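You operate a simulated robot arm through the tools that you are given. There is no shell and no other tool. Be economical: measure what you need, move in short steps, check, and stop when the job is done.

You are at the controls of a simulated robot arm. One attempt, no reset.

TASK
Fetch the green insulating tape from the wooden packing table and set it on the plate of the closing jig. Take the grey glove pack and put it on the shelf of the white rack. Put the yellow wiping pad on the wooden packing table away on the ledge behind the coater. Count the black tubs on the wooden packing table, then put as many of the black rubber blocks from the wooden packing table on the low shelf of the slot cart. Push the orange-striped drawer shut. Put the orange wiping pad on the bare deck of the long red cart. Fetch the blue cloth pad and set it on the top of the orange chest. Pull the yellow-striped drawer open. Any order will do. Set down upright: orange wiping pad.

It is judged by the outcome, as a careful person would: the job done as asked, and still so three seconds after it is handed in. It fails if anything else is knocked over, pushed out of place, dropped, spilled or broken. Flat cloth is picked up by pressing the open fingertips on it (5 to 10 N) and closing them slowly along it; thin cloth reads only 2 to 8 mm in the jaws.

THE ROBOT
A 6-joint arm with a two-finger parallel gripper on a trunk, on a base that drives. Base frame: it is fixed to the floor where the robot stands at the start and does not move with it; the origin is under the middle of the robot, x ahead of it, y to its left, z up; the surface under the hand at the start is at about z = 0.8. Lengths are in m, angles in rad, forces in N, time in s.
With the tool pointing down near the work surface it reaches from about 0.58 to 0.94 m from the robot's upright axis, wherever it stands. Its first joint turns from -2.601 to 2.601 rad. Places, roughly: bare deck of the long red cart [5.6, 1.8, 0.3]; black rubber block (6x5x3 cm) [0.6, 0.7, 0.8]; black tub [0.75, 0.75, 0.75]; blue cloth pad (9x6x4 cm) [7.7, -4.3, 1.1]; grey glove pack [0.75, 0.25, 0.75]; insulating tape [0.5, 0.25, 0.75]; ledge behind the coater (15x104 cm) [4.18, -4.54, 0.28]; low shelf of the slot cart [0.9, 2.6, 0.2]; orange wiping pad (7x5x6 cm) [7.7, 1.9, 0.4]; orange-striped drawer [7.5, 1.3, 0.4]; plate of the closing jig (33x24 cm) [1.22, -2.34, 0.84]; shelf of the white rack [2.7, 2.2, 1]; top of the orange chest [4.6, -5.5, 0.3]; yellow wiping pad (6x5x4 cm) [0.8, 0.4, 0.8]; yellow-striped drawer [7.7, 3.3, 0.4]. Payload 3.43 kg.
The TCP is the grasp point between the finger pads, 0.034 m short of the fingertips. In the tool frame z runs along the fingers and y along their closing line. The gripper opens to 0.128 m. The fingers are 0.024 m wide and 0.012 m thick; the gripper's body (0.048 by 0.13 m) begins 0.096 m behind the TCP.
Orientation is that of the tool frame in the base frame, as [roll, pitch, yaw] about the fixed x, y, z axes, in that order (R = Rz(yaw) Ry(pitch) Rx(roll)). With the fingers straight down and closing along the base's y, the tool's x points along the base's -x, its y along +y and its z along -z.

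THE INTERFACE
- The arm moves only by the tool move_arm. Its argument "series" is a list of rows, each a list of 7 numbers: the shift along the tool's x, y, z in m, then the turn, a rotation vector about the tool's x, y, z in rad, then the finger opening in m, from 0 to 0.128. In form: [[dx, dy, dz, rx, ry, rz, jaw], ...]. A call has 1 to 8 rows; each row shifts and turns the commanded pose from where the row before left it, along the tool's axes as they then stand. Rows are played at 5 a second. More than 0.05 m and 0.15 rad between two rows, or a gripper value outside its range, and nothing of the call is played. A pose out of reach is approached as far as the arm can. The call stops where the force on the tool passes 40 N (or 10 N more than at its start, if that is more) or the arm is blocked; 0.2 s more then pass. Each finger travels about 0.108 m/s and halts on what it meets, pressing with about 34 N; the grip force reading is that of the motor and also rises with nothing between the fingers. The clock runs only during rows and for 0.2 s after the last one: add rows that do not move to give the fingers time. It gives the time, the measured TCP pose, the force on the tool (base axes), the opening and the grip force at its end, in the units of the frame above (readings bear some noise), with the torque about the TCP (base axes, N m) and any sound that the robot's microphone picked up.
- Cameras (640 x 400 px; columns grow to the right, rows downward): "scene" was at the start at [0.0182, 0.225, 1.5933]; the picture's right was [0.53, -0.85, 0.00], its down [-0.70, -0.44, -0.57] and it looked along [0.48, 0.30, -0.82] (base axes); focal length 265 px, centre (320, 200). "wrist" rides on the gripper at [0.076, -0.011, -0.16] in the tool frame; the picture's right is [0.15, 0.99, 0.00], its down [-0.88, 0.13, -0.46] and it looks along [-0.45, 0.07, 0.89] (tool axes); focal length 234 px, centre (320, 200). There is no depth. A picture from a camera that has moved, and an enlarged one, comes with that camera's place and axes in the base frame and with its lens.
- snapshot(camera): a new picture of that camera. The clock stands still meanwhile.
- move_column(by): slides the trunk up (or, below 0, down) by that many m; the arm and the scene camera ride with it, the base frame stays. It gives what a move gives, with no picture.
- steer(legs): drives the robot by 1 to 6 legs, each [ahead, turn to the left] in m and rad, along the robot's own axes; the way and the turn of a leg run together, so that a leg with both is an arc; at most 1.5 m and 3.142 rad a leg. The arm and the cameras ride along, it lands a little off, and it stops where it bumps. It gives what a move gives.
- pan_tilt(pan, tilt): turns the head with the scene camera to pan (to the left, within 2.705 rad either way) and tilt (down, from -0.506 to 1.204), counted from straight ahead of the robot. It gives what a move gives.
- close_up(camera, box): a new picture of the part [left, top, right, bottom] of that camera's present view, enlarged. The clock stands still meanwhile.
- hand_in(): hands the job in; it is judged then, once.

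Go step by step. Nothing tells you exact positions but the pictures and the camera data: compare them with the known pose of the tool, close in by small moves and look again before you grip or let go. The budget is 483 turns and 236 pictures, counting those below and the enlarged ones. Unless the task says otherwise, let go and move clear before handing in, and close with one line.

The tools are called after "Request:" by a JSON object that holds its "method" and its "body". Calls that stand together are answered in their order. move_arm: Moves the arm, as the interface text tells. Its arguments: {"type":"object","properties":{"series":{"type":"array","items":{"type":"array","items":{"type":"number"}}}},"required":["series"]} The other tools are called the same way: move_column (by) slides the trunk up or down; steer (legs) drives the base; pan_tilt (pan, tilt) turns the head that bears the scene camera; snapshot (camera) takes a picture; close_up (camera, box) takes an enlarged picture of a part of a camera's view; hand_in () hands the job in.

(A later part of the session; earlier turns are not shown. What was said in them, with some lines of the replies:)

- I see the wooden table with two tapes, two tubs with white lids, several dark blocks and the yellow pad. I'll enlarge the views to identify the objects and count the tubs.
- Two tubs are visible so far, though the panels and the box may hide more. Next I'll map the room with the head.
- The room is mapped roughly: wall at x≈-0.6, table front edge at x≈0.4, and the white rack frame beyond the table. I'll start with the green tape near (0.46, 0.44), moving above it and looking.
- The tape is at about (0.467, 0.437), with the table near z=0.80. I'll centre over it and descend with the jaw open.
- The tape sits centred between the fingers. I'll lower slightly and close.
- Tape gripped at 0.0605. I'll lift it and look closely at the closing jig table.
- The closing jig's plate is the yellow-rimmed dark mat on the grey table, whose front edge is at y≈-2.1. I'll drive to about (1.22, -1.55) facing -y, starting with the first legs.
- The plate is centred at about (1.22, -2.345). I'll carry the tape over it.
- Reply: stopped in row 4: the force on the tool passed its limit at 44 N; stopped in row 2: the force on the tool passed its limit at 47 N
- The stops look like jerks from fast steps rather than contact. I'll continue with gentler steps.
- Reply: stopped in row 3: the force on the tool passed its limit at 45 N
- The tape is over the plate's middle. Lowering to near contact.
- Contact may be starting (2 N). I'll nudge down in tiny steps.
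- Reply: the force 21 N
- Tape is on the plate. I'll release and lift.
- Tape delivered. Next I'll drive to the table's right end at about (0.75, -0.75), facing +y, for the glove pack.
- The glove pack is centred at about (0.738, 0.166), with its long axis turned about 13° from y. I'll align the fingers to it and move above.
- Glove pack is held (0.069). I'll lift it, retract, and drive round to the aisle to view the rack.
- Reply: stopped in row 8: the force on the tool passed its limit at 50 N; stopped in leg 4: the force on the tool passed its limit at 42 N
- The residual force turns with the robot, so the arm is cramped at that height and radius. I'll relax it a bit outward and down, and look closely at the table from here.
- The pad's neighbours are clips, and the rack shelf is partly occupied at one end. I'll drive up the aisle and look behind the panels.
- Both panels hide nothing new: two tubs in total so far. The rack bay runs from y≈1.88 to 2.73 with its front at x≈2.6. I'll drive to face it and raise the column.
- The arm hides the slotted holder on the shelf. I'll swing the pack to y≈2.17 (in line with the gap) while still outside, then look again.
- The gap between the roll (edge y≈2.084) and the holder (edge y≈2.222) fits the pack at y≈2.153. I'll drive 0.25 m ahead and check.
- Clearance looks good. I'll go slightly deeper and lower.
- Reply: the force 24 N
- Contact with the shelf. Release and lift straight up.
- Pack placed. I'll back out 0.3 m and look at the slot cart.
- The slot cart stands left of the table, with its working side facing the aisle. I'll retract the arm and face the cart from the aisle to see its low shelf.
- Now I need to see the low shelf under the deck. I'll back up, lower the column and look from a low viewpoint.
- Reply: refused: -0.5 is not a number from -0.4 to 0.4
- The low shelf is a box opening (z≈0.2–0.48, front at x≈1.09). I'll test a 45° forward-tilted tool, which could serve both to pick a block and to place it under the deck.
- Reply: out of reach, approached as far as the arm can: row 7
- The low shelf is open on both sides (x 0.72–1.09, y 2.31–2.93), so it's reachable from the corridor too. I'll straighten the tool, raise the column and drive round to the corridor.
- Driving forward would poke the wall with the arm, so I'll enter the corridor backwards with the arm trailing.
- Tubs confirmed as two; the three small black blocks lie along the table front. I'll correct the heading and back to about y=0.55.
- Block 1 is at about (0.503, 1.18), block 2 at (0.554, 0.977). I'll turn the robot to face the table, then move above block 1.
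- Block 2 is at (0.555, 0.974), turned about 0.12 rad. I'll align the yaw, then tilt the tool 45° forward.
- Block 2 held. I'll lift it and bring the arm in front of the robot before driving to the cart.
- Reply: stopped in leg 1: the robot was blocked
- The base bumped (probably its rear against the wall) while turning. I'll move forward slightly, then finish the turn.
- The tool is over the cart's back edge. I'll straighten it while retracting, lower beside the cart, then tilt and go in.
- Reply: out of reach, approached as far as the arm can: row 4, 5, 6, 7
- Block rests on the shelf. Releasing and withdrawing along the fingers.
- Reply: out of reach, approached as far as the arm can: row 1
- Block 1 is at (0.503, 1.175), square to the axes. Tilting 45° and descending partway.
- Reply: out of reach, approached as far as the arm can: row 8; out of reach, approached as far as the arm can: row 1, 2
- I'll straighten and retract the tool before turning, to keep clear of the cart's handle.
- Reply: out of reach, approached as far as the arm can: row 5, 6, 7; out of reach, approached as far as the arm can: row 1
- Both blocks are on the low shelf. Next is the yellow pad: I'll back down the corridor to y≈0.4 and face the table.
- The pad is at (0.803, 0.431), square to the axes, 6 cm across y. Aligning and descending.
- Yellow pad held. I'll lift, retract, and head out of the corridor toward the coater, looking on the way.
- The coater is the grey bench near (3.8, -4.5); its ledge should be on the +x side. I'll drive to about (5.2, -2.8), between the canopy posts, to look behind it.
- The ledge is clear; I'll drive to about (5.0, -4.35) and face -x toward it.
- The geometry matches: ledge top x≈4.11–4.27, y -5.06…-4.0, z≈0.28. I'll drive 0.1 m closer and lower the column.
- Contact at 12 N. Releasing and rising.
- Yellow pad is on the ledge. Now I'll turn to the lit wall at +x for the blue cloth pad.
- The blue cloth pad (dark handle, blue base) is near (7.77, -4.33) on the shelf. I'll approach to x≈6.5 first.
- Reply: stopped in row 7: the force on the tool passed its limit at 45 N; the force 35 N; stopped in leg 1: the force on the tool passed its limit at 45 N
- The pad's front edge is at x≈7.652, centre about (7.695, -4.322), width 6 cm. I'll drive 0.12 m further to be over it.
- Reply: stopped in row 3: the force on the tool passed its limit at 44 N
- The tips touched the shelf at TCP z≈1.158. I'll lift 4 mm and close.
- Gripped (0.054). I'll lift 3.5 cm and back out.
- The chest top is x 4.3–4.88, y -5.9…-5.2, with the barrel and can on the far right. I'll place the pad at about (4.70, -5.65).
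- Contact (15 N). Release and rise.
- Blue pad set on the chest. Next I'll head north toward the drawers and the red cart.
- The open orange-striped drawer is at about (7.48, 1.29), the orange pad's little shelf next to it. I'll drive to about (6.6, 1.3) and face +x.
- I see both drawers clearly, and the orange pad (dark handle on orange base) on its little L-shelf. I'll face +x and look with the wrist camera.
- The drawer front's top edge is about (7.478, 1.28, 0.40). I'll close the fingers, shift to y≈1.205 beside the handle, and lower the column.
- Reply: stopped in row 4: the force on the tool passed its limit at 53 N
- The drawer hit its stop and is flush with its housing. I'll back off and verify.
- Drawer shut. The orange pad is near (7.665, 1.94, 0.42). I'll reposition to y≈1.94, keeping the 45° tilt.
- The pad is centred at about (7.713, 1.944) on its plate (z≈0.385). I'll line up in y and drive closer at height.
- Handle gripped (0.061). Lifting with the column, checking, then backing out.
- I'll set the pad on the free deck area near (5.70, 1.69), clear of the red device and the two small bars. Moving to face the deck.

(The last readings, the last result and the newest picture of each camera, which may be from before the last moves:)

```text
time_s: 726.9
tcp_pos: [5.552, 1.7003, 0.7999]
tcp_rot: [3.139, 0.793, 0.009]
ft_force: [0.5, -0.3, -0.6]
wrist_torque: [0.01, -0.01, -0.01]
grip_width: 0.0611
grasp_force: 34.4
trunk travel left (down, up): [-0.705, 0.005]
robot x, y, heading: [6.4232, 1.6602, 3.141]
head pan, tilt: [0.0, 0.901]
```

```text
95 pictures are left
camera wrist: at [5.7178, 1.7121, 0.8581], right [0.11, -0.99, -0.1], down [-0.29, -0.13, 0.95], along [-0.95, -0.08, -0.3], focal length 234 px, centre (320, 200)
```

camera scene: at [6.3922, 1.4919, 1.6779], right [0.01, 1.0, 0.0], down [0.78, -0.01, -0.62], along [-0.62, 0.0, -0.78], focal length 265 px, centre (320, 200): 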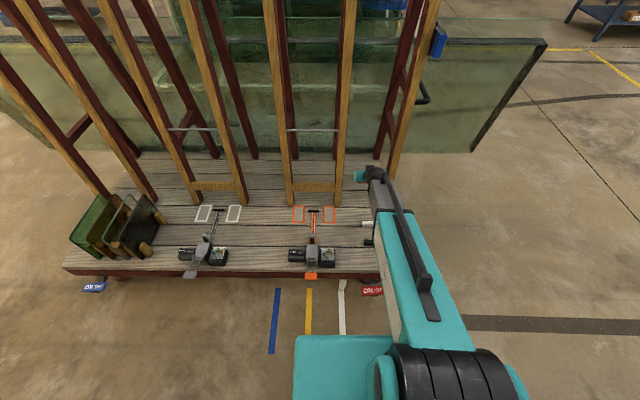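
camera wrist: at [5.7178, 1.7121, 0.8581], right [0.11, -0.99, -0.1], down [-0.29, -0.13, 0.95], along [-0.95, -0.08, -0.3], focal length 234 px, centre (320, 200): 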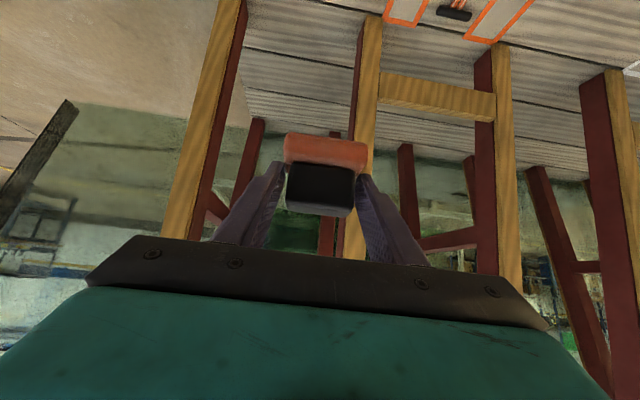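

Request:
{"method": "steer", "body": {"legs": [[-0.155, 0]]}}

Request:
{"method": "move_column", "body": {"by": -0.25}}

Request:
{"method": "snapshot", "body": {"camera": "wrist"}}

Request:
{"method": "snapshot", "body": {"camera": "scene"}}

```text
time_s: 728.4
tcp_pos: [5.7107, 1.6963, 0.8016]
tcp_rot: [3.139, 0.794, 0.011]
ft_force: [0.4, 0.8, -0.1]
wrist_torque: [-0.03, 0.02, 0.04]
grip_width: 0.0611
grasp_force: 33.9
trunk travel left (down, up): [-0.705, 0.005]
robot x, y, heading: [6.5758, 1.661, 3.135]
head pan, tilt: [0.0, 0.901]
```

```text
time_s: 731.0
tcp_pos: [5.7104, 1.697, 0.5494]
tcp_rot: [3.137, 0.793, 0.011]
ft_force: [-0.2, -1.0, -0.8]
wrist_torque: [-0.01, -0.05, 0.0]
grip_width: 0.0608
grasp_force: 34.1
trunk travel left (down, up): [-0.455, 0.255]
robot x, y, heading: [6.5825, 1.6582, 3.133]
head pan, tilt: [0.0, 0.901]
```

```text
94 pictures are left
camera wrist: at [5.877, 1.7101, 0.6082], right [0.12, -0.99, -0.1], down [-0.29, -0.13, 0.95], along [-0.95, -0.08, -0.3], focal length 234 px, centre (320, 200)
```

wrist: 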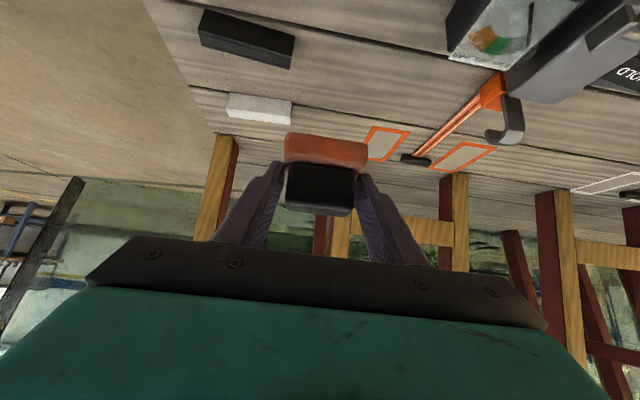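

```text
93 pictures are left
camera scene: at [6.5516, 1.4907, 1.4279], right [0.01, 1.0, 0.0], down [0.78, -0.01, -0.62], along [-0.62, 0.0, -0.78], focal length 265 px, centre (320, 200)
```

scene: 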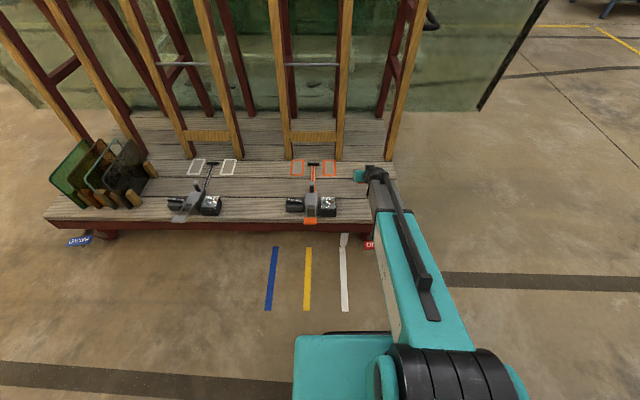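

The spot is free: device edge at y≈1.57, bars from y≈1.75. Lowering toward the deck.

Request:
{"method": "move_column", "body": {"by": -0.15}}

Request:
{"method": "move_arm", "body": {"series": [[0.0107, 0, 0.0105, 0, 0, 0, 0.04], [0.0036, 0, 0.0035, 0, 0, 0, 0.04], [0.0022, 0, 0.0021, 0, 0, 0, 0.04], [0, 0, 0, 0, 0, 0, 0.04]]}}

Request:
{"method": "snapshot", "body": {"camera": "wrist"}}

```text
time_s: 732.7
tcp_pos: [5.7101, 1.6982, 0.3999]
tcp_rot: [3.139, 0.792, 0.011]
ft_force: [-0.5, 0.4, -0.1]
wrist_torque: [0.0, -0.02, -0.01]
grip_width: 0.0609
grasp_force: 33.8
trunk travel left (down, up): [-0.305, 0.405]
robot x, y, heading: [6.5796, 1.6608, 3.136]
head pan, tilt: [0.0, 0.901]
```

```text
time_s: 733.7
tcp_pos: [5.71, 1.6959, 0.3769]
tcp_rot: [3.137, 0.792, 0.011]
ft_force: [-0.4, 0.0, -0.9]
wrist_torque: [0.03, 0.03, 0.0]
grip_width: 0.0609
grasp_force: 33.8
trunk travel left (down, up): [-0.305, 0.405]
robot x, y, heading: [6.5829, 1.6588, 3.135]
head pan, tilt: [0.0, 0.901]
```

```text
92 pictures are left
camera wrist: at [5.8772, 1.7097, 0.4347], right [0.12, -0.99, -0.1], down [-0.29, -0.13, 0.95], along [-0.95, -0.08, -0.3], focal length 234 px, centre (320, 200)
```

wrist: 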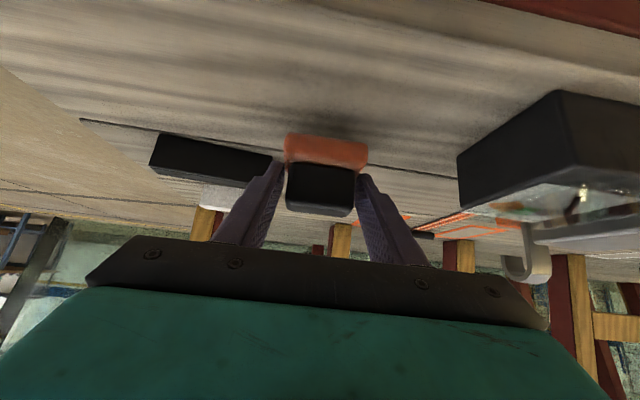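

Request:
{"method": "move_arm", "body": {"series": [[0.0036, 0, 0.0035, 0, 0, 0, 0.04], [0.0036, 0, 0.0035, 0, 0, 0, 0.04], [0, 0, 0, 0, 0, 0, 0.04]]}}

Request:
{"method": "move_arm", "body": {"series": [[0.0022, 0, 0.0021, 0, 0, 0, 0.04], [0, 0, 0, 0, 0, 0, 0.04]]}}

```text
time_s: 734.5
tcp_pos: [5.711, 1.6976, 0.3672]
tcp_rot: [3.14, 0.792, 0.011]
ft_force: [-0.3, 0.3, -0.8]
wrist_torque: [0.0, -0.05, 0.02]
grip_width: 0.0607
grasp_force: 34.2
trunk travel left (down, up): [-0.305, 0.405]
robot x, y, heading: [6.5784, 1.6601, 3.135]
head pan, tilt: [0.0, 0.901]
```

```text
time_s: 735.1
tcp_pos: [5.7101, 1.6979, 0.3632]
tcp_rot: [3.137, 0.793, 0.011]
ft_force: [0.7, -0.8, 0.8]
wrist_torque: [-0.02, -0.01, -0.01]
grip_width: 0.0612
grasp_force: 34.1
trunk travel left (down, up): [-0.305, 0.405]
robot x, y, heading: [6.583, 1.6611, 3.133]
head pan, tilt: [0.0, 0.901]
```

Request:
{"method": "move_arm", "body": {"series": [[0.0022, 0, 0.0021, 0, 0, 0, 0.04], [0.0014, 0, 0.0014, 0, 0, 0, 0.04], [0, 0, 0, 0, 0, 0, 0.04]]}}

```text
time_s: 735.9
tcp_pos: [5.7099, 1.6965, 0.3578]
tcp_rot: [3.138, 0.793, 0.011]
ft_force: [0.0, -0.4, -0.2]
wrist_torque: [0.0, 0.0, -0.02]
grip_width: 0.0611
grasp_force: 33.9
trunk travel left (down, up): [-0.305, 0.405]
robot x, y, heading: [6.5834, 1.6586, 3.14]
head pan, tilt: [0.0, 0.901]
```

Request:
{"method": "move_arm", "body": {"series": [[0.0014, 0, 0.0014, 0, 0, 0, 0.04], [0.0014, 0, 0.0014, 0, 0, 0, 0.04], [0, 0, 0, 0, 0, 0, 0.04]]}}

Request:
{"method": "snapshot", "body": {"camera": "wrist"}}

```text
time_s: 736.7
tcp_pos: [5.7092, 1.6965, 0.358]
tcp_rot: [3.137, 0.796, 0.011]
ft_force: [2.5, -3.5, 17.6]
wrist_torque: [0.14, -0.38, -0.08]
grip_width: 0.0608
grasp_force: 34.0
trunk travel left (down, up): [-0.305, 0.405]
robot x, y, heading: [6.5827, 1.664, 3.137]
head pan, tilt: [0.0, 0.901]
```

```text
91 pictures are left
camera wrist: at [5.8763, 1.7107, 0.4152], right [0.11, -0.99, -0.1], down [-0.29, -0.13, 0.95], along [-0.95, -0.08, -0.3], focal length 234 px, centre (320, 200)
```

wrist: 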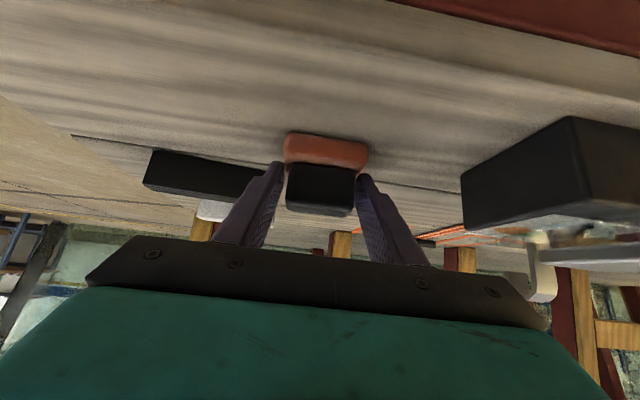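

Pad is on the deck. Opening a little and withdrawing along the fingers.

Request:
{"method": "move_arm", "body": {"series": [[0, 0, 0, 0, 0, 0, 0.068], [0, 0, 0, 0, 0, 0, 0.076], [0, 0, -0.006, 0, 0, 0, 0.076], [0, 0, -0.02, 0, 0, 0, 0.076], [0, 0, -0.03, 0, 0, 0, 0.076], [0, 0, -0.03, 0, 0, 0, 0.076]]}}

Request:
{"method": "snapshot", "body": {"camera": "wrist"}}

```text
time_s: 738.1
tcp_pos: [5.773, 1.699, 0.4155]
tcp_rot: [3.138, 0.792, 0.012]
ft_force: [-0.1, -0.1, -0.2]
wrist_torque: [0.03, 0.0, 0.0]
grip_width: 0.0759
grasp_force: 0.1
trunk travel left (down, up): [-0.305, 0.405]
robot x, y, heading: [6.579, 1.66, 3.135]
head pan, tilt: [0.0, 0.901]
```

```text
90 pictures are left
camera wrist: at [5.9394, 1.7124, 0.4733], right [0.11, -0.99, -0.1], down [-0.29, -0.13, 0.95], along [-0.95, -0.08, -0.3], focal length 234 px, centre (320, 200)
```

wrist: 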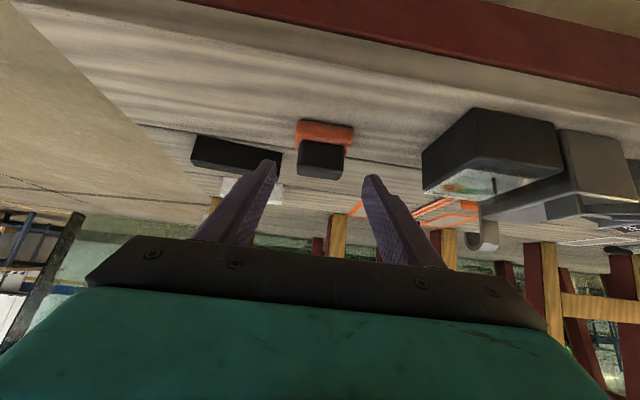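

The orange pad stands upright on the deck. Last is the yellow-striped drawer; I'll raise the column and drive to about (6.6, 3.29).

Request:
{"method": "move_column", "body": {"by": 0.4}}

Request:
{"method": "steer", "body": {"legs": [[0, -1.57], [1.5, 0]]}}

```text
time_s: 741.9
tcp_pos: [5.7722, 1.6994, 0.8143]
tcp_rot: [3.139, 0.792, 0.01]
ft_force: [-0.3, -0.9, -0.2]
wrist_torque: [0.0, 0.01, 0.0]
grip_width: 0.0761
grasp_force: 0.0
trunk travel left (down, up): [-0.705, 0.005]
robot x, y, heading: [6.5791, 1.6574, 3.133]
head pan, tilt: [0.0, 0.901]
```

```text
time_s: 755.5
tcp_pos: [6.5555, 3.9417, 0.8144]
tcp_rot: [3.137, 0.792, -1.522]
ft_force: [0.6, 0.3, 0.4]
wrist_torque: [0.0, 0.02, -0.02]
grip_width: 0.076
grasp_force: 0.1
trunk travel left (down, up): [-0.705, 0.005]
robot x, y, heading: [6.5477, 3.1321, 1.599]
head pan, tilt: [0.0, 0.901]
```

Request:
{"method": "steer", "body": {"legs": [[0.16, 0], [0, -1.59]]}}

Request:
{"method": "pan_tilt", "body": {"pan": 0.1, "tilt": 0.75}}

Request:
{"method": "snapshot", "body": {"camera": "scene"}}

Request:
{"method": "snapshot", "body": {"camera": "wrist"}}

```text
time_s: 762.6
tcp_pos: [7.349, 3.2789, 0.8134]
tcp_rot: [3.14, 0.791, -3.096]
ft_force: [0.1, 0.6, 0.6]
wrist_torque: [0.01, -0.02, 0.01]
grip_width: 0.0762
grasp_force: 0.1
trunk travel left (down, up): [-0.705, 0.005]
robot x, y, heading: [6.5372, 3.2546, 0.031]
head pan, tilt: [0.0, 0.901]
stopped in leg 2: the robot was blocked; the commanded pose is now the measured one
```

```text
time_s: 763.3
tcp_pos: [7.3501, 3.2785, 0.8146]
tcp_rot: [3.139, 0.793, -3.096]
ft_force: [0.4, 0.2, 0.2]
wrist_torque: [0.02, -0.01, -0.01]
grip_width: 0.0759
grasp_force: 0.1
trunk travel left (down, up): [-0.705, 0.005]
robot x, y, heading: [6.5428, 3.2611, 0.026]
head pan, tilt: [0.099, 0.75]
```

```text
89 pictures are left
camera scene: at [6.5752, 3.4392, 1.6898], right [0.13, -0.99, 0.0], down [-0.68, -0.09, -0.73], along [0.72, 0.09, -0.68], focal length 265 px, centre (320, 200)
```

scene: 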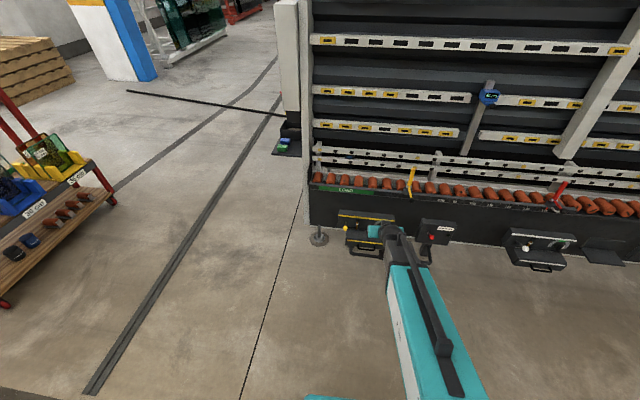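

```text
88 pictures are left
camera wrist: at [7.1832, 3.2596, 0.8731], right [-0.15, 0.98, -0.1], down [0.29, 0.14, 0.95], along [0.95, 0.11, -0.3], focal length 234 px, centre (320, 200)
```

wrist: 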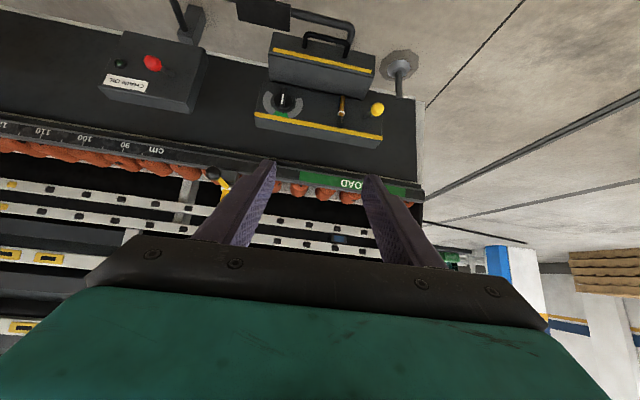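

The robot reported being blocked at the end of the turn. I'll look around to see what it touched.

Request:
{"method": "pan_tilt", "body": {"pan": 2.4, "tilt": 0.9}}

Request:
{"method": "snapshot", "body": {"camera": "scene"}}

Request:
{"method": "pan_tilt", "body": {"pan": -1.2, "tilt": 0.9}}

Request:
{"method": "snapshot", "body": {"camera": "scene"}}

```text
time_s: 765.4
tcp_pos: [7.3506, 3.2791, 0.8148]
tcp_rot: [3.141, 0.793, -3.097]
ft_force: [-0.5, -0.1, 0.7]
wrist_torque: [0.03, 0.01, 0.0]
grip_width: 0.0762
grasp_force: 0.0
trunk travel left (down, up): [-0.705, 0.005]
robot x, y, heading: [6.542, 3.2622, 0.031]
head pan, tilt: [2.4, 0.901]
```

```text
87 pictures are left
camera scene: at [6.4358, 3.4777, 1.6779], right [0.65, 0.76, 0.0], down [0.59, -0.51, -0.62], along [-0.47, 0.41, -0.78], focal length 265 px, centre (320, 200)
```

scene: 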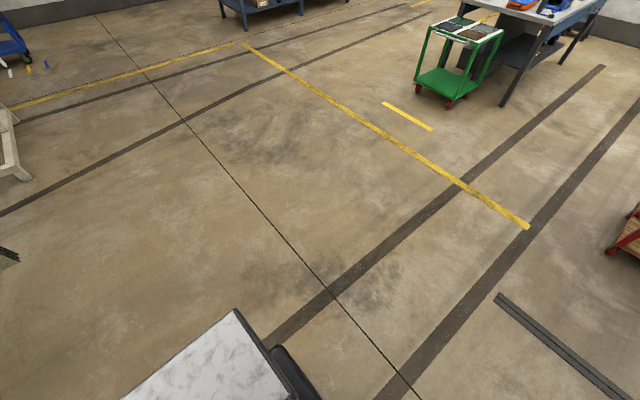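

```text
time_s: 768.4
tcp_pos: [7.3498, 3.2794, 0.8143]
tcp_rot: [3.139, 0.793, -3.098]
ft_force: [0.3, 0.2, -0.9]
wrist_torque: [-0.02, 0.01, 0.0]
grip_width: 0.0761
grasp_force: 0.1
trunk travel left (down, up): [-0.705, 0.005]
robot x, y, heading: [6.5382, 3.2583, 0.031]
head pan, tilt: [-1.201, 0.901]
```

```text
86 pictures are left
camera scene: at [6.5225, 3.3589, 1.6779], right [-0.92, -0.39, 0.0], down [-0.31, 0.72, -0.62], along [0.24, -0.57, -0.78], focal length 265 px, centre (320, 200)
```

scene: 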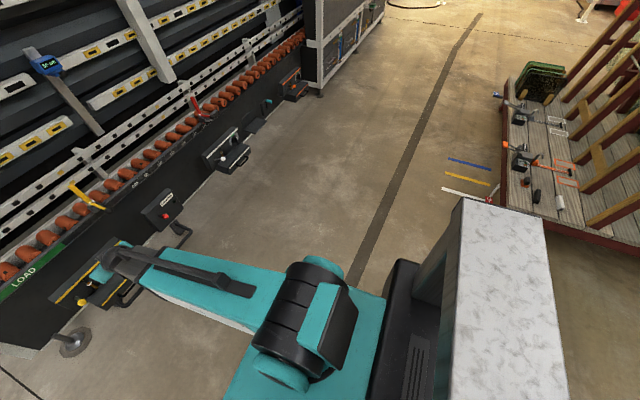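

Request:
{"method": "close_up", "body": {"camera": "wrist", "box": [230, 0, 430, 160]}}

Request:
{"method": "close_up", "body": {"camera": "scene", "box": [20, 180, 200, 350]}}

Request:
{"method": "close_up", "body": {"camera": "scene", "box": [480, 90, 620, 220]}}

```text
2.50 times, centred on (330, 80) of wrist
camera zoom: at [7.1832, 3.2596, 0.8731], right [-0.15, 0.98, -0.1], down [0.29, 0.14, 0.95], along [0.95, 0.11, -0.3], focal length 585 px, centre (295, 500)
```

zoom: 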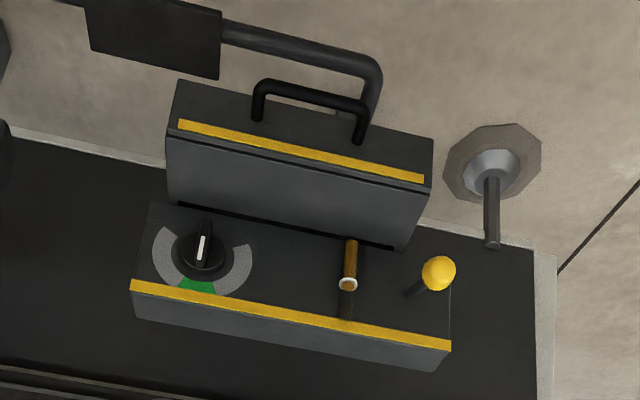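

```text
2.35 times, centred on (110, 265) of scene
camera zoom: at [6.5225, 3.3589, 1.6779], right [-0.92, -0.39, 0.0], down [-0.31, 0.72, -0.62], along [0.24, -0.57, -0.78], focal length 624 px, centre (814, 47)
```

zoom: 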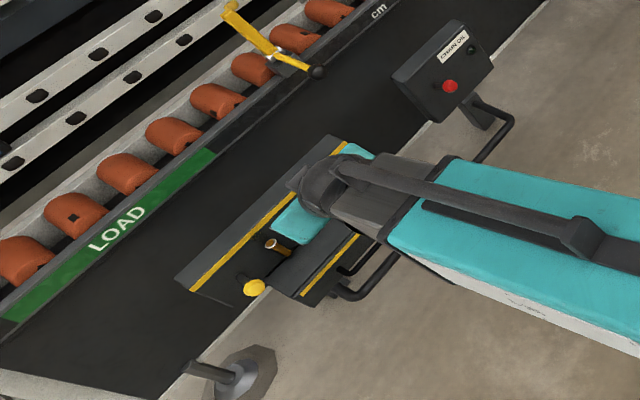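

```text
3.08 times, centred on (550, 155) of scene
camera zoom: at [6.5225, 3.3589, 1.6779], right [-0.92, -0.39, 0.0], down [-0.31, 0.72, -0.62], along [0.24, -0.57, -0.78], focal length 816 px, centre (-388, 338)
```

zoom: 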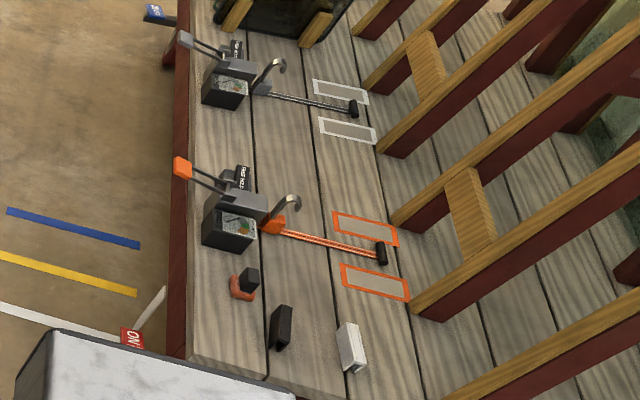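

The pad on the deck is fine, and nothing seems disturbed. I'll lower the column for a second view of the yellow drawer's handle.

Request:
{"method": "move_column", "body": {"by": -0.3}}

Request:
{"method": "close_up", "body": {"camera": "wrist", "box": [200, 60, 460, 240]}}

```text
time_s: 771.4
tcp_pos: [7.3488, 3.2798, 0.5142]
tcp_rot: [3.141, 0.791, -3.097]
ft_force: [0.4, 0.0, 0.3]
wrist_torque: [-0.03, -0.03, -0.03]
grip_width: 0.0762
grasp_force: 0.0
trunk travel left (down, up): [-0.405, 0.305]
robot x, y, heading: [6.5369, 3.2584, 0.033]
head pan, tilt: [-1.201, 0.901]
```

```text
2.22 times, centred on (330, 150) of wrist
camera zoom: at [7.1832, 3.2596, 0.5732], right [-0.15, 0.98, -0.1], down [0.29, 0.14, 0.95], along [0.95, 0.11, -0.3], focal length 520 px, centre (298, 311)
```

zoom: 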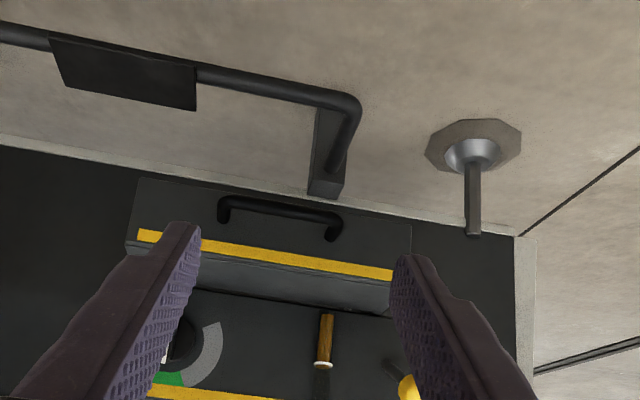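

The handle bar is at (7.576, 3.282, 0.362), 4 cm out from the drawer front (x≈7.618). I'll roll the tool 90° so the fingers can straddle the bar.

Request:
{"method": "move_arm", "body": {"series": [[0, 0, 0, 0, 0, 0.08, 0.06], [0, 0, 0, 0, 0, 0.14, 0.045], [0, 0, 0, 0, 0, 0.148, 0.045], [0, 0, 0, 0, 0, 0.148, 0.045], [0, 0, 0, 0, 0, 0.148, 0.045], [0, 0, 0, 0, 0, 0.148, 0.045], [0, 0, 0, 0, 0, 0.148, 0.045], [0, 0, 0, 0, 0, 0.148, 0.045]]}}

Request:
{"method": "move_arm", "body": {"series": [[0, 0, 0, 0, 0, 0.148, 0.045], [0, 0, 0, 0, 0, 0.148, 0.045], [0, 0, 0, 0, 0, 0.1, 0.045], [0, 0, 0, 0, 0, 0.067, 0.045]]}}

Request:
{"method": "snapshot", "body": {"camera": "wrist"}}

```text
time_s: 773.2
tcp_pos: [7.3487, 3.2785, 0.5153]
tcp_rot: [2.403, 0.319, 1.952]
ft_force: [-0.1, -0.8, 0.0]
wrist_torque: [0.02, 0.03, 0.01]
grip_width: 0.0448
grasp_force: 0.2
trunk travel left (down, up): [-0.405, 0.305]
robot x, y, heading: [6.5433, 3.2591, 0.033]
head pan, tilt: [-1.201, 0.901]
```

```text
time_s: 774.2
tcp_pos: [7.3501, 3.2788, 0.5159]
tcp_rot: [2.35, -0.002, 1.618]
ft_force: [0.7, 0.2, 0.7]
wrist_torque: [0.0, -0.02, 0.01]
grip_width: 0.0448
grasp_force: 0.0
trunk travel left (down, up): [-0.405, 0.305]
robot x, y, heading: [6.539, 3.2584, 0.031]
head pan, tilt: [-1.201, 0.901]
```

```text
81 pictures are left
camera wrist: at [7.2247, 3.3486, 0.6194], right [0.69, 0.18, 0.7], down [-0.19, -0.89, 0.41], along [0.7, -0.42, -0.58], focal length 234 px, centre (320, 200)
```

wrist: 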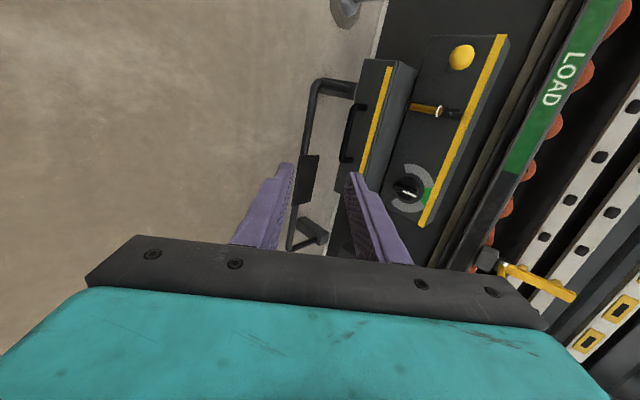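

Request:
{"method": "move_arm", "body": {"series": [[-0.002, 0.016, 0.02, 0, 0, 0, 0.045], [-0.003, 0.018, 0.03, 0, 0, 0, 0.045], [-0.003, 0.015, 0.03, 0, 0, 0, 0.045], [0, 0, 0.035, 0, 0, 0, 0.045], [0, 0, 0.035, 0, 0, 0, 0.045], [0, 0, 0.03, 0, 0, 0, 0.045]]}}

Request:
{"method": "snapshot", "body": {"camera": "wrist"}}

```text
time_s: 775.6
tcp_pos: [7.5142, 3.2775, 0.4235]
tcp_rot: [2.349, -0.002, 1.618]
ft_force: [-0.1, -0.1, 0.3]
wrist_torque: [0.01, -0.03, -0.01]
grip_width: 0.0451
grasp_force: 0.0
trunk travel left (down, up): [-0.405, 0.305]
robot x, y, heading: [6.5368, 3.2546, 0.032]
head pan, tilt: [-1.201, 0.901]
```

```text
80 pictures are left
camera wrist: at [7.3888, 3.3489, 0.5282], right [0.69, 0.18, 0.7], down [-0.19, -0.89, 0.41], along [0.7, -0.42, -0.58], focal length 234 px, centre (320, 200)
```

wrist: 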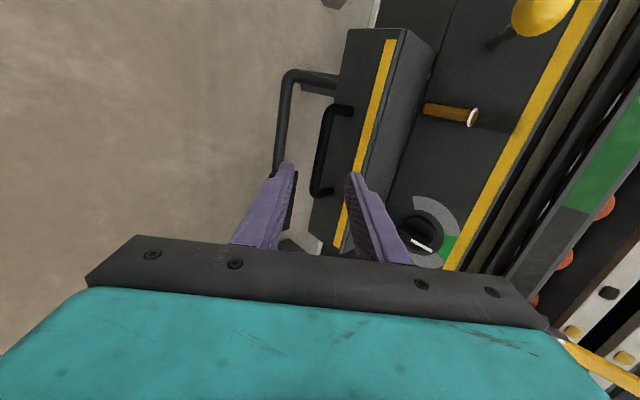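

Request:
{"method": "move_arm", "body": {"series": [[0.001, 0, 0.02, 0, 0, 0, 0.045], [0.001, 0, 0.02, 0, 0, 0, 0.045], [0, 0, 0, 0, 0, 0, 0.045]]}}

Request:
{"method": "snapshot", "body": {"camera": "wrist"}}

```text
time_s: 776.4
tcp_pos: [7.5413, 3.2827, 0.3968]
tcp_rot: [2.35, -0.001, 1.617]
ft_force: [-0.4, 0.0, 0.2]
wrist_torque: [-0.01, -0.02, 0.0]
grip_width: 0.045
grasp_force: 0.0
trunk travel left (down, up): [-0.405, 0.305]
robot x, y, heading: [6.5428, 3.2558, 0.032]
head pan, tilt: [-1.201, 0.901]
```

```text
79 pictures are left
camera wrist: at [7.4167, 3.3525, 0.5016], right [0.69, 0.18, 0.7], down [-0.19, -0.89, 0.41], along [0.7, -0.42, -0.58], focal length 234 px, centre (320, 200)
```

wrist: 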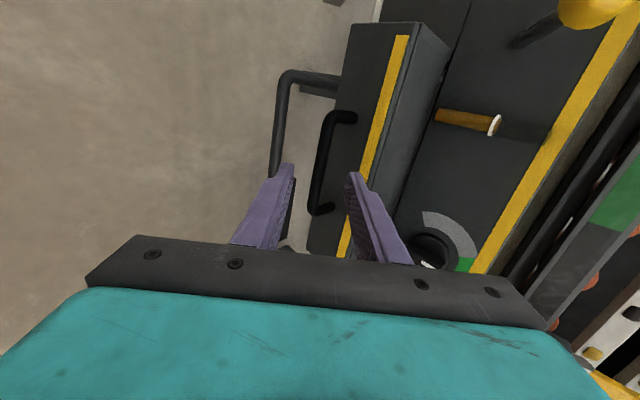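

Request:
{"method": "move_arm", "body": {"series": [[0, 0, 0.012, 0, 0, 0, 0.045], [0, 0, 0.011, 0, 0, 0, 0.045], [0, 0, 0, 0, 0, 0, 0.045]]}}

Request:
{"method": "snapshot", "body": {"camera": "wrist"}}

```text
time_s: 777.2
tcp_pos: [7.5581, 3.2844, 0.3811]
tcp_rot: [2.35, -0.002, 1.619]
ft_force: [-0.3, 0.6, -0.2]
wrist_torque: [-0.01, 0.01, -0.01]
grip_width: 0.0452
grasp_force: 0.2
trunk travel left (down, up): [-0.405, 0.305]
robot x, y, heading: [6.5439, 3.2578, 0.034]
head pan, tilt: [-1.201, 0.901]
```

```text
78 pictures are left
camera wrist: at [7.4329, 3.3525, 0.4848], right [0.69, 0.18, 0.7], down [-0.19, -0.89, 0.41], along [0.7, -0.42, -0.58], focal length 234 px, centre (320, 200)
```

wrist: 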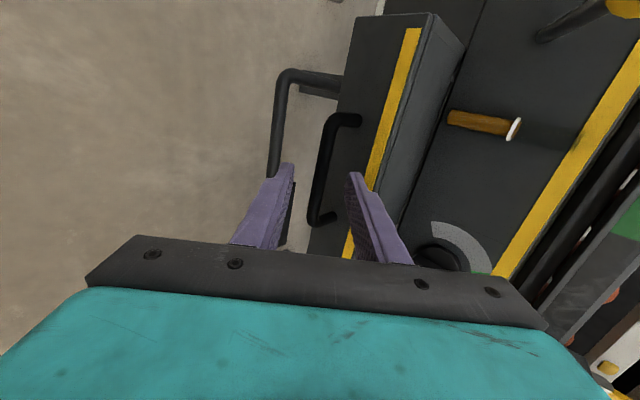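

Request:
{"method": "move_arm", "body": {"series": [[0, 0, 0, 0, 0, 0, 0.03], [0, 0, 0, 0, 0, 0, 0.015], [0, 0, 0, 0, 0, 0, 0.005], [0, 0, 0, 0, 0, 0, 0.005]]}}

Request:
{"method": "snapshot", "body": {"camera": "wrist"}}

```text
time_s: 778.2
tcp_pos: [7.5577, 3.2821, 0.3802]
tcp_rot: [2.35, -0.003, 1.617]
ft_force: [0.4, 0.4, 1.1]
wrist_torque: [0.96, -0.04, -0.86]
grip_width: 0.0114
grasp_force: 45.3
trunk travel left (down, up): [-0.405, 0.305]
robot x, y, heading: [6.5421, 3.2622, 0.035]
head pan, tilt: [-1.201, 0.901]
```

```text
77 pictures are left
camera wrist: at [7.433, 3.3525, 0.4854], right [0.69, 0.17, 0.7], down [-0.19, -0.89, 0.41], along [0.7, -0.42, -0.58], focal length 234 px, centre (320, 200)
```

wrist: 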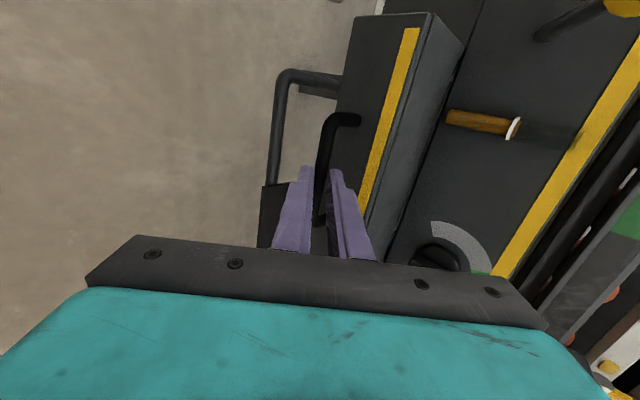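

Handle gripped (11 mm bar). Pulling straight back.

Request:
{"method": "move_arm", "body": {"series": [[0, -0.007, -0.0071, 0, 0, 0, 0.005], [0, -0.0105, -0.0107, 0, 0, 0, 0.005], [0, -0.0105, -0.0107, 0, 0, 0, 0.005], [0, -0.0105, -0.0107, 0, 0, 0, 0.005], [0, 0, 0, 0, 0, 0, 0.005]]}}

Request:
{"method": "snapshot", "body": {"camera": "wrist"}}

```text
time_s: 779.4
tcp_pos: [7.501, 3.2842, 0.3802]
tcp_rot: [2.346, -0.002, 1.618]
ft_force: [-0.2, 29.5, 23.4]
wrist_torque: [1.65, -0.55, 0.06]
grip_width: 0.0113
grasp_force: 45.2
trunk travel left (down, up): [-0.405, 0.305]
robot x, y, heading: [6.5435, 3.2574, 0.03]
head pan, tilt: [-1.201, 0.901]
```

```text
76 pictures are left
camera wrist: at [7.3768, 3.353, 0.4846], right [0.68, 0.18, 0.71], down [-0.19, -0.89, 0.41], along [0.7, -0.42, -0.57], focal length 234 px, centre (320, 200)
```

wrist: 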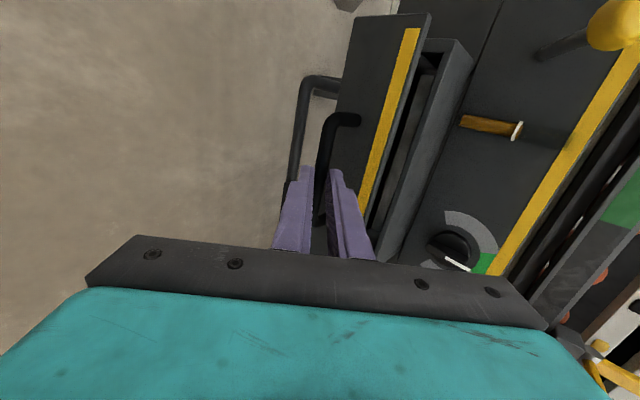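

The drawer is moving, with a bit of side load. I'll ease that and continue.

Request:
{"method": "move_arm", "body": {"series": [[0.002, 0.001, -0.001, 0, 0, 0, 0.005], [0, 0, 0, 0, 0, 0, 0.005]]}}

```text
time_s: 780.0
tcp_pos: [7.5019, 3.2841, 0.3799]
tcp_rot: [2.346, -0.003, 1.619]
ft_force: [0.5, 21.8, 19.7]
wrist_torque: [1.41, -0.52, -0.04]
grip_width: 0.0112
grasp_force: 44.5
trunk travel left (down, up): [-0.405, 0.305]
robot x, y, heading: [6.5401, 3.2559, 0.032]
head pan, tilt: [-1.201, 0.901]
```

Request:
{"method": "move_arm", "body": {"series": [[0.004, 0.003, -0.003, 0, 0, 0, 0.005], [0, 0, 0, 0, 0, 0, 0.005]]}}

Request:
{"method": "move_arm", "body": {"series": [[0.001, -0.0095, -0.0117, 0, 0, 0, 0.005], [0.001, -0.0095, -0.0117, 0, 0, 0, 0.005], [0.001, -0.0095, -0.0117, 0, 0, 0, 0.005], [0, 0, 0, 0, 0, 0, 0.005]]}}

```text
time_s: 780.6
tcp_pos: [7.5011, 3.2862, 0.3817]
tcp_rot: [2.354, 0.003, 1.617]
ft_force: [-0.2, -0.7, 0.1]
wrist_torque: [-0.02, 0.0, 0.0]
grip_width: 0.0049
grasp_force: 0.1
trunk travel left (down, up): [-0.405, 0.305]
robot x, y, heading: [6.5424, 3.2548, 0.03]
head pan, tilt: [-1.201, 0.901]
```

```text
time_s: 781.6
tcp_pos: [7.4576, 3.2882, 0.3879]
tcp_rot: [2.35, -0.003, 1.617]
ft_force: [0.1, 0.0, 0.2]
wrist_torque: [0.06, -0.01, 0.01]
grip_width: 0.0052
grasp_force: 0.0
trunk travel left (down, up): [-0.405, 0.305]
robot x, y, heading: [6.54, 3.2626, 0.035]
head pan, tilt: [-1.201, 0.901]
```

The bar slipped from the fingers. Looking.

Request:
{"method": "snapshot", "body": {"camera": "wrist"}}

```text
75 pictures are left
camera wrist: at [7.3329, 3.3577, 0.4924], right [0.69, 0.18, 0.7], down [-0.19, -0.89, 0.41], along [0.7, -0.42, -0.58], focal length 234 px, centre (320, 200)
```

wrist: 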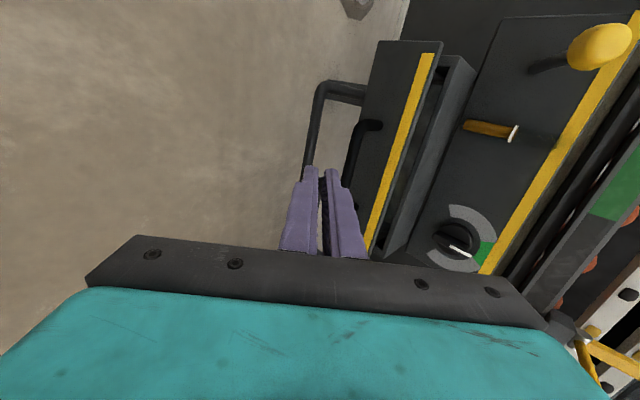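

The drawer stayed about 5.6 cm open. I'll re-grip the bar a little deeper: retreat, open, realign.

Request:
{"method": "move_arm", "body": {"series": [[0, 0, -0.03, 0, 0, 0, 0.005], [-0.005, 0.02, 0, 0, 0, 0, 0.02], [0, 0.005, 0, 0, 0, 0, 0.038], [0, 0, 0, 0, 0, 0, 0.038]]}}

Request:
{"method": "snapshot", "body": {"camera": "wrist"}}

```text
time_s: 782.6
tcp_pos: [7.4538, 3.2817, 0.4284]
tcp_rot: [2.35, -0.001, 1.618]
ft_force: [1.0, -0.4, -0.8]
wrist_torque: [0.02, -0.02, -0.01]
grip_width: 0.0383
grasp_force: 0.0
trunk travel left (down, up): [-0.405, 0.305]
robot x, y, heading: [6.5388, 3.2605, 0.035]
head pan, tilt: [-1.201, 0.901]
```

```text
74 pictures are left
camera wrist: at [7.3288, 3.351, 0.5337], right [0.69, 0.18, 0.7], down [-0.19, -0.89, 0.41], along [0.7, -0.42, -0.58], focal length 234 px, centre (320, 200)
```

wrist: 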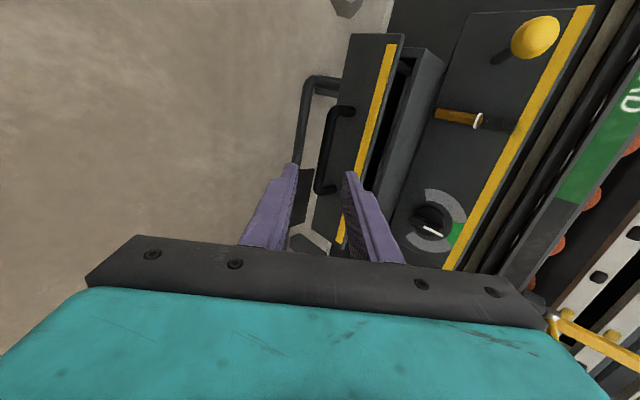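

Request:
{"method": "move_arm", "body": {"series": [[0, 0.003, 0.025, 0, 0, 0, 0.04], [0, 0.003, 0.025, 0, 0, 0, 0.04], [0, 0, 0.017, 0, 0, 0, 0.04], [0, 0, 0.015, 0, 0, 0, 0.04], [0, 0, 0, 0, 0, 0, 0.04]]}}

Request:
{"method": "snapshot", "body": {"camera": "wrist"}}

```text
time_s: 783.8
tcp_pos: [7.5154, 3.2855, 0.3721]
tcp_rot: [2.35, 0.0, 1.618]
ft_force: [0.2, 0.0, 0.3]
wrist_torque: [0.01, 0.03, 0.0]
grip_width: 0.0399
grasp_force: 0.0
trunk travel left (down, up): [-0.405, 0.305]
robot x, y, heading: [6.5418, 3.2588, 0.033]
head pan, tilt: [-1.201, 0.901]
```

```text
73 pictures are left
camera wrist: at [7.3898, 3.3552, 0.4771], right [0.69, 0.18, 0.7], down [-0.19, -0.89, 0.41], along [0.7, -0.42, -0.58], focal length 234 px, centre (320, 200)
```

wrist: 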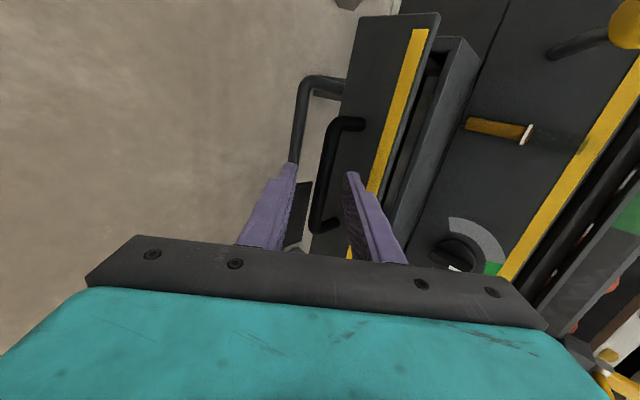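

Request:
{"method": "move_arm", "body": {"series": [[0, 0, 0, 0, 0, 0, 0.025], [0, 0, 0, 0, 0, 0, 0.01], [0, 0, 0, 0, 0, 0, 0.004], [0, 0, 0, 0, 0, 0, 0.004]]}}

Request:
{"method": "move_arm", "body": {"series": [[0.0006, -0.0056, -0.0057, 0, 0, 0, 0.004], [0.0009, -0.0084, -0.0085, 0, 0, 0, 0.004], [0.0009, -0.0084, -0.0085, 0, 0, 0, 0.004], [0, 0, 0, 0, 0, 0, 0.004]]}}

```text
time_s: 784.8
tcp_pos: [7.5158, 3.2857, 0.3742]
tcp_rot: [2.348, -0.004, 1.618]
ft_force: [1.1, -0.6, 9.4]
wrist_torque: [1.01, -0.24, -0.61]
grip_width: 0.0122
grasp_force: 45.2
trunk travel left (down, up): [-0.405, 0.305]
robot x, y, heading: [6.5404, 3.2589, 0.031]
head pan, tilt: [-1.201, 0.901]
```

```text
time_s: 785.8
tcp_pos: [7.4845, 3.2867, 0.3755]
tcp_rot: [2.351, -0.002, 1.618]
ft_force: [-0.3, 4.1, 5.6]
wrist_torque: [0.88, -0.08, -0.67]
grip_width: 0.0119
grasp_force: 45.2
trunk travel left (down, up): [-0.405, 0.305]
robot x, y, heading: [6.5399, 3.2593, 0.032]
head pan, tilt: [-1.201, 0.901]
```

Pulling smoothly now; continuing.

Request:
{"method": "move_arm", "body": {"series": [[0.001, -0.0084, -0.0087, 0, 0, 0, 0.004], [0.001, -0.0084, -0.0087, 0, 0, 0, 0.004], [0.001, -0.0084, -0.0087, 0, 0, 0, 0.004], [0, 0, 0, 0, 0, 0, 0.004]]}}

Request:
{"method": "snapshot", "body": {"camera": "wrist"}}

```text
time_s: 786.8
tcp_pos: [7.4475, 3.2865, 0.3751]
tcp_rot: [2.35, -0.002, 1.617]
ft_force: [-1.0, 1.1, 7.9]
wrist_torque: [0.81, -0.16, -0.74]
grip_width: 0.0121
grasp_force: 44.6
trunk travel left (down, up): [-0.405, 0.305]
robot x, y, heading: [6.5411, 3.2579, 0.028]
head pan, tilt: [-1.201, 0.901]
```

```text
72 pictures are left
camera wrist: at [7.322, 3.3565, 0.4788], right [0.69, 0.18, 0.7], down [-0.19, -0.89, 0.41], along [0.7, -0.42, -0.58], focal length 234 px, centre (320, 200)
```

wrist: 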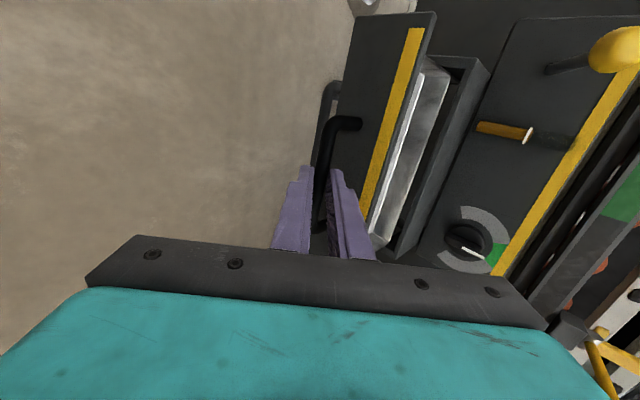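

Request:
{"method": "move_arm", "body": {"series": [[0.0008, -0.007, -0.0072, 0, 0, 0, 0.004], [0.0008, -0.007, -0.0072, 0, 0, 0, 0.004], [0.0008, -0.007, -0.0072, 0, 0, 0, 0.004], [0.0008, -0.007, -0.0072, 0, 0, 0, 0.004], [0, 0, 0, 0, 0, 0, 0.004]]}}

Request:
{"method": "snapshot", "body": {"camera": "wrist"}}

```text
time_s: 788.0
tcp_pos: [7.4055, 3.2868, 0.377]
tcp_rot: [2.348, -0.003, 1.617]
ft_force: [-4.2, -15.2, 17.1]
wrist_torque: [0.37, -0.19, -1.17]
grip_width: 0.012
grasp_force: 45.3
trunk travel left (down, up): [-0.405, 0.305]
robot x, y, heading: [6.542, 3.2587, 0.035]
head pan, tilt: [-1.201, 0.901]
```

```text
71 pictures are left
camera wrist: at [7.2802, 3.3575, 0.4786], right [0.69, 0.18, 0.71], down [-0.19, -0.89, 0.41], along [0.7, -0.42, -0.58], focal length 234 px, centre (320, 200)
```

wrist: 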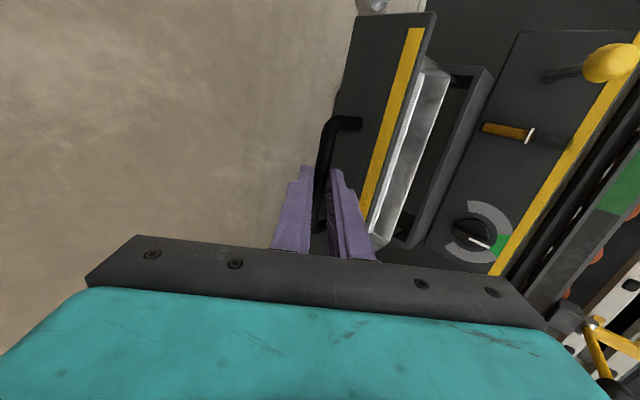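

The drawer is now well open (~15 cm). Releasing the handle and withdrawing along the fingers.

Request:
{"method": "move_arm", "body": {"series": [[0, 0, 0, 0, 0, 0, 0.02], [0, 0, 0, 0, 0, 0, 0.038], [0, 0, -0.015, 0, 0, 0, 0.038], [0, 0, -0.03, 0, 0, 0, 0.038], [0, 0, -0.03, 0, 0, 0, 0.038], [0, 0, -0.03, 0, 0, 0, 0.038]]}}

Request:
{"method": "snapshot", "body": {"camera": "wrist"}}

```text
time_s: 789.4
tcp_pos: [7.3326, 3.2829, 0.4488]
tcp_rot: [2.351, -0.002, 1.617]
ft_force: [-0.4, -0.7, -0.4]
wrist_torque: [0.05, 0.0, 0.01]
grip_width: 0.0381
grasp_force: 0.0
trunk travel left (down, up): [-0.405, 0.305]
robot x, y, heading: [6.5394, 3.2618, 0.032]
head pan, tilt: [-1.201, 0.901]
```

```text
70 pictures are left
camera wrist: at [7.2068, 3.3534, 0.553], right [0.69, 0.18, 0.7], down [-0.19, -0.89, 0.41], along [0.7, -0.42, -0.58], focal length 234 px, centre (320, 200)
```

wrist: 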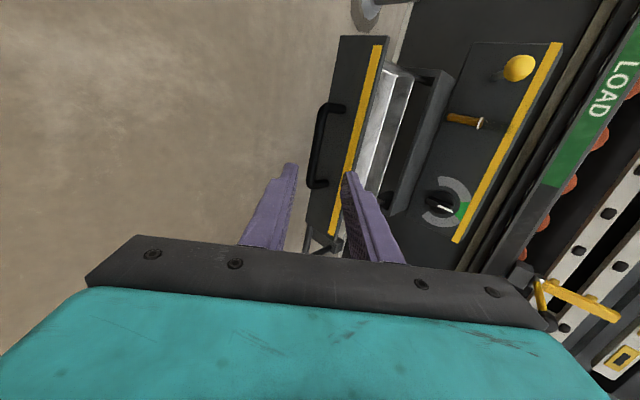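

Request:
{"method": "move_column", "body": {"by": 0.3}}

Request:
{"method": "steer", "body": {"legs": [[-0.3, 0]]}}

Request:
{"method": "pan_tilt", "body": {"pan": -0.4, "tilt": 0.6}}

Request:
{"method": "snapshot", "body": {"camera": "scene"}}

Request:
{"method": "close_up", "body": {"camera": "scene", "box": [150, 170, 470, 370]}}

```text
time_s: 792.4
tcp_pos: [7.3323, 3.2857, 0.7477]
tcp_rot: [2.349, -0.002, 1.617]
ft_force: [0.1, 0.2, -0.2]
wrist_torque: [0.02, -0.04, -0.03]
grip_width: 0.0381
grasp_force: 0.0
trunk travel left (down, up): [-0.705, 0.005]
robot x, y, heading: [6.5426, 3.2609, 0.032]
head pan, tilt: [-1.201, 0.901]
```

```text
time_s: 794.7
tcp_pos: [7.036, 3.2754, 0.7479]
tcp_rot: [2.348, -0.002, 1.617]
ft_force: [-0.6, -0.6, 0.9]
wrist_torque: [0.04, 0.0, 0.0]
grip_width: 0.0379
grasp_force: 0.0
trunk travel left (down, up): [-0.705, 0.005]
robot x, y, heading: [6.2446, 3.25, 0.035]
head pan, tilt: [-1.201, 0.901]
```

```text
time_s: 795.8
tcp_pos: [7.0349, 3.2754, 0.7477]
tcp_rot: [2.348, -0.001, 1.619]
ft_force: [0.5, 1.0, 0.0]
wrist_torque: [-0.03, 0.04, 0.04]
grip_width: 0.038
grasp_force: 0.0
trunk travel left (down, up): [-0.705, 0.005]
robot x, y, heading: [6.2489, 3.2499, 0.032]
head pan, tilt: [-0.4, 0.6]
```

```text
69 pictures are left
camera scene: at [6.2786, 3.3872, 1.7027], right [-0.36, -0.93, 0.0], down [-0.53, 0.2, -0.82], along [0.77, -0.3, -0.57], focal length 265 px, centre (320, 200)
```

scene: 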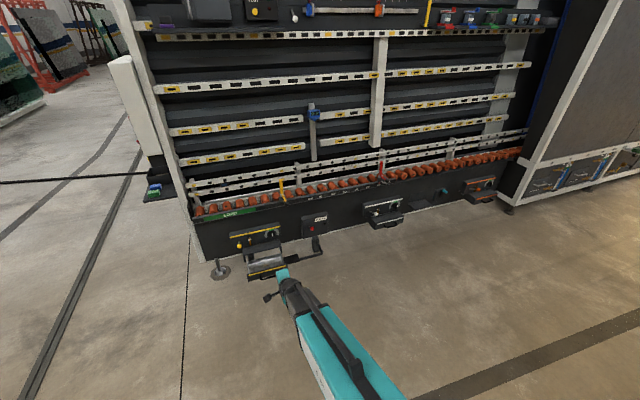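

```text
2.00 times, centred on (310, 270) of scene
camera zoom: at [6.2786, 3.3872, 1.7027], right [-0.36, -0.93, 0.0], down [-0.53, 0.2, -0.82], along [0.77, -0.3, -0.57], focal length 531 px, centre (340, 60)
```

zoom: 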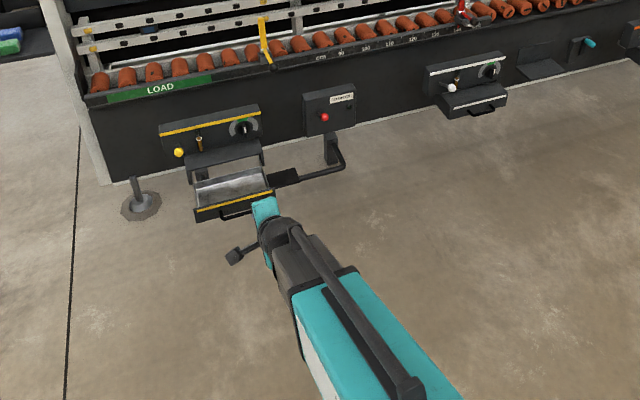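

Request:
{"method": "close_up", "body": {"camera": "scene", "box": [400, 160, 540, 230]}}

```text
4.57 times, centred on (470, 195) of scene
camera zoom: at [6.2786, 3.3872, 1.7027], right [-0.36, -0.93, 0.0], down [-0.53, 0.2, -0.82], along [0.77, -0.3, -0.57], focal length 1213 px, centre (-366, 223)
```

zoom: 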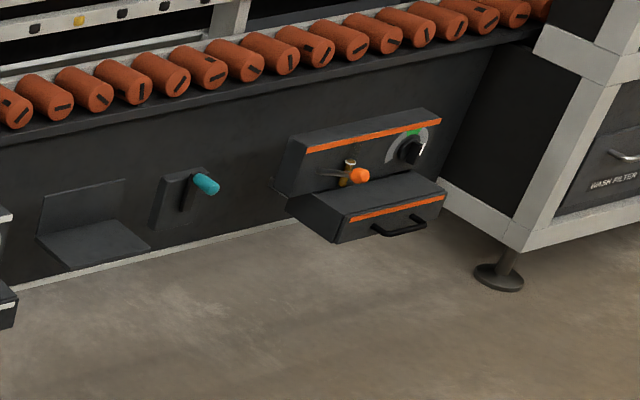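

The orange-striped drawer is shut and the yellow-striped one is open, with everything placed and the arm clear. Handing in.

Request:
{"method": "hand_in", "body": {}}

```text
The job is handed in.
```

All eight parts of the job are done and handed in. I counted two black tubs and put two rubber blocks on the slot cart's low shelf. The orange wiping pad stands upright on the red cart's deck.
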